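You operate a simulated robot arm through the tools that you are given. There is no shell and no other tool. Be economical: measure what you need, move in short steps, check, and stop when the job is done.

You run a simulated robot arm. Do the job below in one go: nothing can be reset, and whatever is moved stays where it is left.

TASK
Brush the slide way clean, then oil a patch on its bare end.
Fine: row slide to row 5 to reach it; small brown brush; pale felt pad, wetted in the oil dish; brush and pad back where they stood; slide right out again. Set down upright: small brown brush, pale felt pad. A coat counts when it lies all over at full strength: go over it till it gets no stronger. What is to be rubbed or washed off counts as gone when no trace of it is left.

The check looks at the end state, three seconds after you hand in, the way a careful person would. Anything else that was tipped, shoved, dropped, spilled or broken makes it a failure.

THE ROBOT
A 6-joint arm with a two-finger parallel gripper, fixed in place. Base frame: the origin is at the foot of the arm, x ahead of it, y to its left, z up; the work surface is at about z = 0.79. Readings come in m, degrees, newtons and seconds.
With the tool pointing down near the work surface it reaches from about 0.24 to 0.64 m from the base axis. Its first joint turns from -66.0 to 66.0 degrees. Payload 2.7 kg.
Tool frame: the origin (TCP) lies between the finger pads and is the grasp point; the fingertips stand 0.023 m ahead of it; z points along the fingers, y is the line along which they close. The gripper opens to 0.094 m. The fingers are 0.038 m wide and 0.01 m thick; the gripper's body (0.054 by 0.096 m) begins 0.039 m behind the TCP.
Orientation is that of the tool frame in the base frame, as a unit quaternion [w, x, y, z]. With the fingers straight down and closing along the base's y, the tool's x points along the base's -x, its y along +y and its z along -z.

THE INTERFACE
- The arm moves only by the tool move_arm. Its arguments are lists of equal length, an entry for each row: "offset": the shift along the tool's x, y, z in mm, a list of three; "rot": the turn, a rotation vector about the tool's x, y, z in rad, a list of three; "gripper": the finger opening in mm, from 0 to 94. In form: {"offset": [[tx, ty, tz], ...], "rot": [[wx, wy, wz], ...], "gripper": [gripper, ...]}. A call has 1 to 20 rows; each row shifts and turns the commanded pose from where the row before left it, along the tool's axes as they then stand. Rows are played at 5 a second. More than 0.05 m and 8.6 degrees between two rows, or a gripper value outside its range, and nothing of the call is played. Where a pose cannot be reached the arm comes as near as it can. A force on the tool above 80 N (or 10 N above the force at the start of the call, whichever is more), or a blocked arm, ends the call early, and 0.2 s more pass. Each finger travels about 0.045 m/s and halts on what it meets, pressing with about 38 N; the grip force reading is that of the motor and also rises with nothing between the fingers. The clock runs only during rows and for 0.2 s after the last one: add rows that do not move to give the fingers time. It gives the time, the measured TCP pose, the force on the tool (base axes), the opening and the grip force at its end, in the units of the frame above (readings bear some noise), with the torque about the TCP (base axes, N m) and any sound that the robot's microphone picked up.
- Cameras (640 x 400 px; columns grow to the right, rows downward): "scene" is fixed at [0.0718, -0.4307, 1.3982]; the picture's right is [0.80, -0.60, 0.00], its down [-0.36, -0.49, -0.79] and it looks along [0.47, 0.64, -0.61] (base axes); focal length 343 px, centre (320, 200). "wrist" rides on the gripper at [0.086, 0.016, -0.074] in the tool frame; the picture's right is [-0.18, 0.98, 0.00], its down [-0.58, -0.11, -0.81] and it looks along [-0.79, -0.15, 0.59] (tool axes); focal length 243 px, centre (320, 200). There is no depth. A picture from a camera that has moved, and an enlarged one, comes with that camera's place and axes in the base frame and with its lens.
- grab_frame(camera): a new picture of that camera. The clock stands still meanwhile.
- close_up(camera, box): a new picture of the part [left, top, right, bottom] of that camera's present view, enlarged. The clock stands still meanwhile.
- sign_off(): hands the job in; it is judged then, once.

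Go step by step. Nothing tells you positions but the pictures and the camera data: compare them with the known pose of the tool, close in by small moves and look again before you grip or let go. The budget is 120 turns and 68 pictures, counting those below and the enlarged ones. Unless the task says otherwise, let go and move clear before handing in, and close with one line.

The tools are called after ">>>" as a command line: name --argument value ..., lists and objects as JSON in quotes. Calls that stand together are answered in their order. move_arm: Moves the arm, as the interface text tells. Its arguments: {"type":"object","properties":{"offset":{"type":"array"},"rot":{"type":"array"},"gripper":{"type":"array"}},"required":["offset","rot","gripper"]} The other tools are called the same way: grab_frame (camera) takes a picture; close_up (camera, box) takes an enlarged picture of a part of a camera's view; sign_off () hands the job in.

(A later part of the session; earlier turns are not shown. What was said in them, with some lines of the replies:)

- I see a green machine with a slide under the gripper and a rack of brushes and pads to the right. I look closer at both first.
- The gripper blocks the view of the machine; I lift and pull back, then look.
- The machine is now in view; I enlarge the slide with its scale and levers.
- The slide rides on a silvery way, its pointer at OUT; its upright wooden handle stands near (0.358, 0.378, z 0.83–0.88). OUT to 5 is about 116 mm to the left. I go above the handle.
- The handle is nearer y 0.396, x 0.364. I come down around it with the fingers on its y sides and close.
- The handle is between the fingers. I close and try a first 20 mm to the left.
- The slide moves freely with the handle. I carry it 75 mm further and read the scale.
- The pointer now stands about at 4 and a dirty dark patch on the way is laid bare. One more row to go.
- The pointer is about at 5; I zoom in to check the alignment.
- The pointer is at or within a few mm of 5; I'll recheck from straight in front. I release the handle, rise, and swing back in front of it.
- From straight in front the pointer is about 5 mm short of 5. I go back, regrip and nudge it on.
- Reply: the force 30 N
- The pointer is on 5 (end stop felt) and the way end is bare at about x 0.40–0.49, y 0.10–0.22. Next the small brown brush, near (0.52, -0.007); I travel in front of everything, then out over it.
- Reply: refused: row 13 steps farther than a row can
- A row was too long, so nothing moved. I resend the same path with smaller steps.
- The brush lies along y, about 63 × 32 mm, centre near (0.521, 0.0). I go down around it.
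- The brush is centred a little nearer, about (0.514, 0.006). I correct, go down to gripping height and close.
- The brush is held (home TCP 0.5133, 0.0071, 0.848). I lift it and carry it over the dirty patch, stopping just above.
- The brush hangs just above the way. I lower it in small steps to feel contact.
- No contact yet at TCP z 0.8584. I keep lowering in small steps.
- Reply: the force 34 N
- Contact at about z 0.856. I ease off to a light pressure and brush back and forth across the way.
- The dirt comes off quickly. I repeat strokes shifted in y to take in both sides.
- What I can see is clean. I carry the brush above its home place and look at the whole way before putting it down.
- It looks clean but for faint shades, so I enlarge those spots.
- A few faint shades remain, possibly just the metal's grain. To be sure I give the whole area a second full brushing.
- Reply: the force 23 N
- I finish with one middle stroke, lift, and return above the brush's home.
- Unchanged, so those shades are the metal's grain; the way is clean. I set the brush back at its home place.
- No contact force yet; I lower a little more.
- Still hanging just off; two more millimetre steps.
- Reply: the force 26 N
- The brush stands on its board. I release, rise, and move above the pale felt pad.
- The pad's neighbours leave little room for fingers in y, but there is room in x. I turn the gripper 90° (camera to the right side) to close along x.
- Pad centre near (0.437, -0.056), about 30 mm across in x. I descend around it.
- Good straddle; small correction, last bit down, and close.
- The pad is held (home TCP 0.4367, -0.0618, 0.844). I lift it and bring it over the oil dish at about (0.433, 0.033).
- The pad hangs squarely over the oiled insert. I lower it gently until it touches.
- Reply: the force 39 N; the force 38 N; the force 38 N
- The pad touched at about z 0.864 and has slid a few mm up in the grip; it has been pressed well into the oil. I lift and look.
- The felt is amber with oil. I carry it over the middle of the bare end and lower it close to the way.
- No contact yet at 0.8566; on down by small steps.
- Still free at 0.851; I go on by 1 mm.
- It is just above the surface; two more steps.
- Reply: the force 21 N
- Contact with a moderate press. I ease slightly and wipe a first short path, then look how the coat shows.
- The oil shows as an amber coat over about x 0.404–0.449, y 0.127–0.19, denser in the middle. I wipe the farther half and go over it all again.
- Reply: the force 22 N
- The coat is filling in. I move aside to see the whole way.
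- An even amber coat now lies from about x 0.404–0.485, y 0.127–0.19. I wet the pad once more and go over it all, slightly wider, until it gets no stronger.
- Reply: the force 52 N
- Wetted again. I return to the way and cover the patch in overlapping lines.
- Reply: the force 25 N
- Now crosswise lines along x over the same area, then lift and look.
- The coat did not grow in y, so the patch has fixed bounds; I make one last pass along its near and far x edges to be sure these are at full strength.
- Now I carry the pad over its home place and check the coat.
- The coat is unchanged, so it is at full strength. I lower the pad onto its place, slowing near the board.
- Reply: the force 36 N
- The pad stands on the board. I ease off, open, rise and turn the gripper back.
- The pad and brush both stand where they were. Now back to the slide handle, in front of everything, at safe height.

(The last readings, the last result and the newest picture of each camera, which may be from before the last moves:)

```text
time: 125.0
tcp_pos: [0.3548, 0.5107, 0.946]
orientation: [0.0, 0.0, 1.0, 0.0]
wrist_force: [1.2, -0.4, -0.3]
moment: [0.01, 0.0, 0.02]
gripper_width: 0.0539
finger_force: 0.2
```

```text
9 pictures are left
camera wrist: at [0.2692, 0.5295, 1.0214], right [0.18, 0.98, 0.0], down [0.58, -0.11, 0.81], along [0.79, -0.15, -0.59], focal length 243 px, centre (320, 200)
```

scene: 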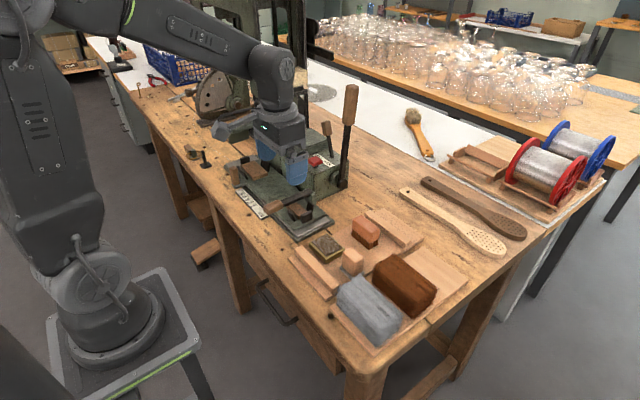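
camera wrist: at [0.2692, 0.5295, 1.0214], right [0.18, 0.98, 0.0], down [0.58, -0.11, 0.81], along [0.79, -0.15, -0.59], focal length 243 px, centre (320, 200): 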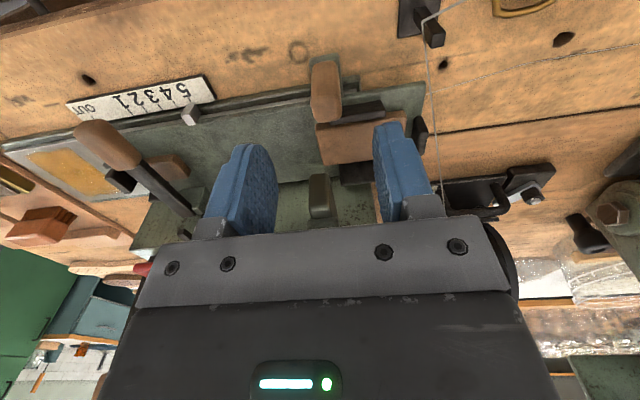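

The handle is below. I go down, grip it and draw the slide 100 mm to the right.

>>> move_arm --offset '[[0, 3, 25], [0, 0, 30], [0, 0, 24], [0, 0, 10], [0, 0, 0], [0, 0, 0], [0, 0, 0], [0, 0, 0]]' --rot '[[0, 0, 0], [0, 0, 0], [0, 0, 0], [0, 0, 0], [0, 0, 0], [0, 0, 0], [0, 0, 0], [0, 0, 0]]' --gripper '[54, 54, 54, 54, 20, 20, 20, 20]'

>>> move_arm --offset '[[0, -8, 0], [0, -8, 0], [0, -8, 0], [0, -8, 0], [0, -8, 0], [0, -8, 0], [0, -8, 0], [0, -8, 0], [0, -8, 0], [0, -8, 0], [0, -8, 0], [0, -8, 0], [0, -8, 0], [0, -8, 0], [0, 0, 0]]' --rot '[[0, 0, 0], [0, 0, 0], [0, 0, 0], [0, 0, 0], [0, 0, 0], [0, 0, 0], [0, 0, 0], [0, 0, 0], [0, 0, 0], [0, 0, 0], [0, 0, 0], [0, 0, 0], [0, 0, 0], [0, 0, 0], [0, 0, 0]]' --gripper '[20, 20, 20, 20, 20, 20, 20, 20, 20, 20, 20, 20, 20, 20, 20]'

```text
time: 126.8
tcp_pos: [0.3565, 0.5136, 0.857]
orientation: [-0.001, 0.0, 1.0, -0.001]
wrist_force: [-1.5, -8.4, 0.2]
moment: [0.06, 0.1, -0.11]
gripper_width: 0.0233
finger_force: 3.7
```

```text
time: 130.0
tcp_pos: [0.3557, 0.4033, 0.859]
orientation: [0.001, 0.001, 1.0, 0.001]
wrist_force: [19.4, -0.7, -1.3]
moment: [-0.27, -0.52, 0.0]
gripper_width: 0.022
finger_force: 45.0
```

Moving freely; I push the last millimetres gently to the OUT stop.

>>> move_arm --offset '[[0, -3, 0], [0, -3, 0], [0, 0, 0]]' --rot '[[0, 0, 0], [0, 0, 0], [0, 0, 0]]' --gripper '[20, 20, 20]'

>>> move_arm --offset '[[0, -2, 0], [0, 0, 0]]' --rot '[[0, 0, 0], [0, 0, 0]]' --gripper '[20, 20]'

```text
time: 130.8
tcp_pos: [0.355, 0.3971, 0.8599]
orientation: [0.001, 0.0, 1.0, 0.0]
wrist_force: [19.7, -5.3, -3.6]
moment: [0.44, -1.35, -0.21]
gripper_width: 0.0218
finger_force: 45.3
```

```text
time: 131.4
tcp_pos: [0.3553, 0.3952, 0.8589]
orientation: [0.001, -0.001, 1.0, 0.0]
wrist_force: [16.2, -2.8, -4.4]
moment: [0.17, -1.16, -0.24]
gripper_width: 0.0217
finger_force: 45.4
```

>>> move_arm --offset '[[0, -2, 0], [0, 0, 0]]' --rot '[[0, 0, 0], [0, 0, 0]]' --gripper '[20, 20]'

>>> close_up --camera "wrist" --box '[80, 100, 240, 200]'

```text
time: 132.0
tcp_pos: [0.3557, 0.3946, 0.8592]
orientation: [0.001, 0.0, 1.0, 0.002]
wrist_force: [24.0, 13.7, -6.9]
moment: [-0.76, 1.0, -0.04]
gripper_width: 0.0219
finger_force: 45.4
```

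```text
4.00 times, centred on (160, 150) of wrist
camera zoom: at [0.2694, 0.4121, 0.9338], right [0.18, 0.98, 0.0], down [0.58, -0.11, 0.81], along [0.79, -0.15, -0.59], focal length 970 px, centre (960, 400)
```

zoom: 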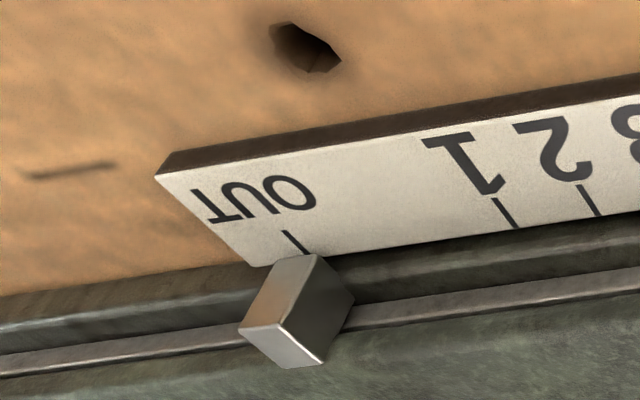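

The stop is felt and the pointer is at OUT. I release, rise and take a last look.

>>> move_arm --offset '[[0, 1, 0], [0, 0, 0], [0, 0, 0], [0, 0, 0], [0, 0, -25], [0, 0, -30], [0, 0, -30], [10, -40, -20], [10, -40, -20], [10, -40, 0], [10, 0, 0], [0, 0, 0]]' --rot '[[0, 0, 0], [0, 0, 0], [0, 0, 0], [0, 0, 0], [0, 0, 0], [0, 0, 0], [0, 0, 0], [0, 0, 0], [0, 0, 0], [0, 0, 0], [0, 0, 0], [0, 0, 0]]' --gripper '[20, 50, 50, 50, 50, 50, 50, 50, 50, 50, 50, 50]'

>>> close_up --camera "wrist" --box '[200, 0, 440, 150]'

>>> grab_frame --camera "scene"

```text
time: 134.6
tcp_pos: [0.3162, 0.2756, 0.9827]
orientation: [0.0, 0.0, 1.0, 0.0]
wrist_force: [-0.1, -0.4, -0.3]
moment: [0.01, -0.02, -0.02]
gripper_width: 0.0502
finger_force: 0.0
```

```text
2.67 times, centred on (320, 75) of wrist
camera zoom: at [0.2303, 0.2929, 1.0579], right [0.18, 0.98, 0.0], down [0.58, -0.11, 0.81], along [0.79, -0.15, -0.59], focal length 647 px, centre (320, 533)
```

zoom: 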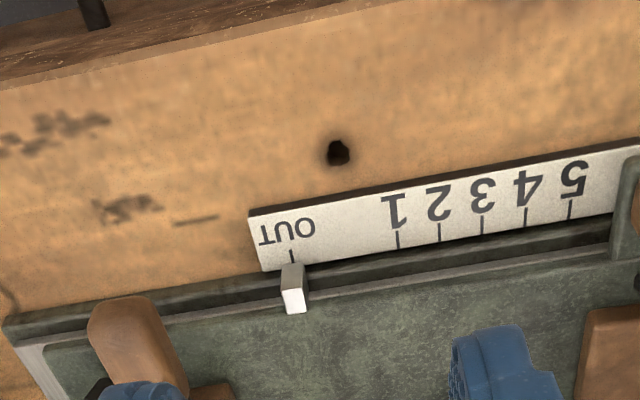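

```text
6 pictures are left
```

scene: 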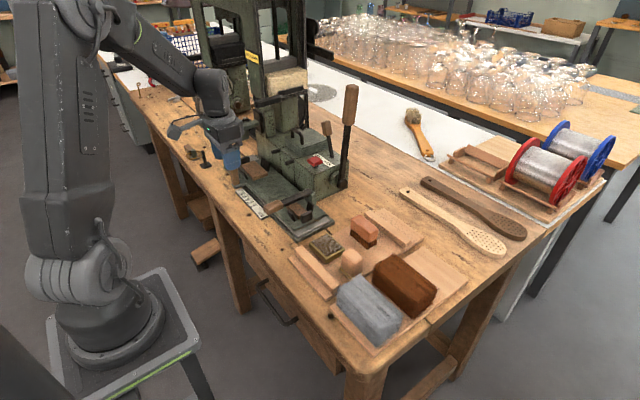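

The pointer sits on OUT, brush and pad stand upright in their places, nothing else moved, and the arm is clear. I hand in.

>>> sign_off

```text
The job is handed in.
```

I brushed the slide way clean and oiled a patch on its bare end. The brush and pad are back upright where they stood, and the slide is back at OUT.
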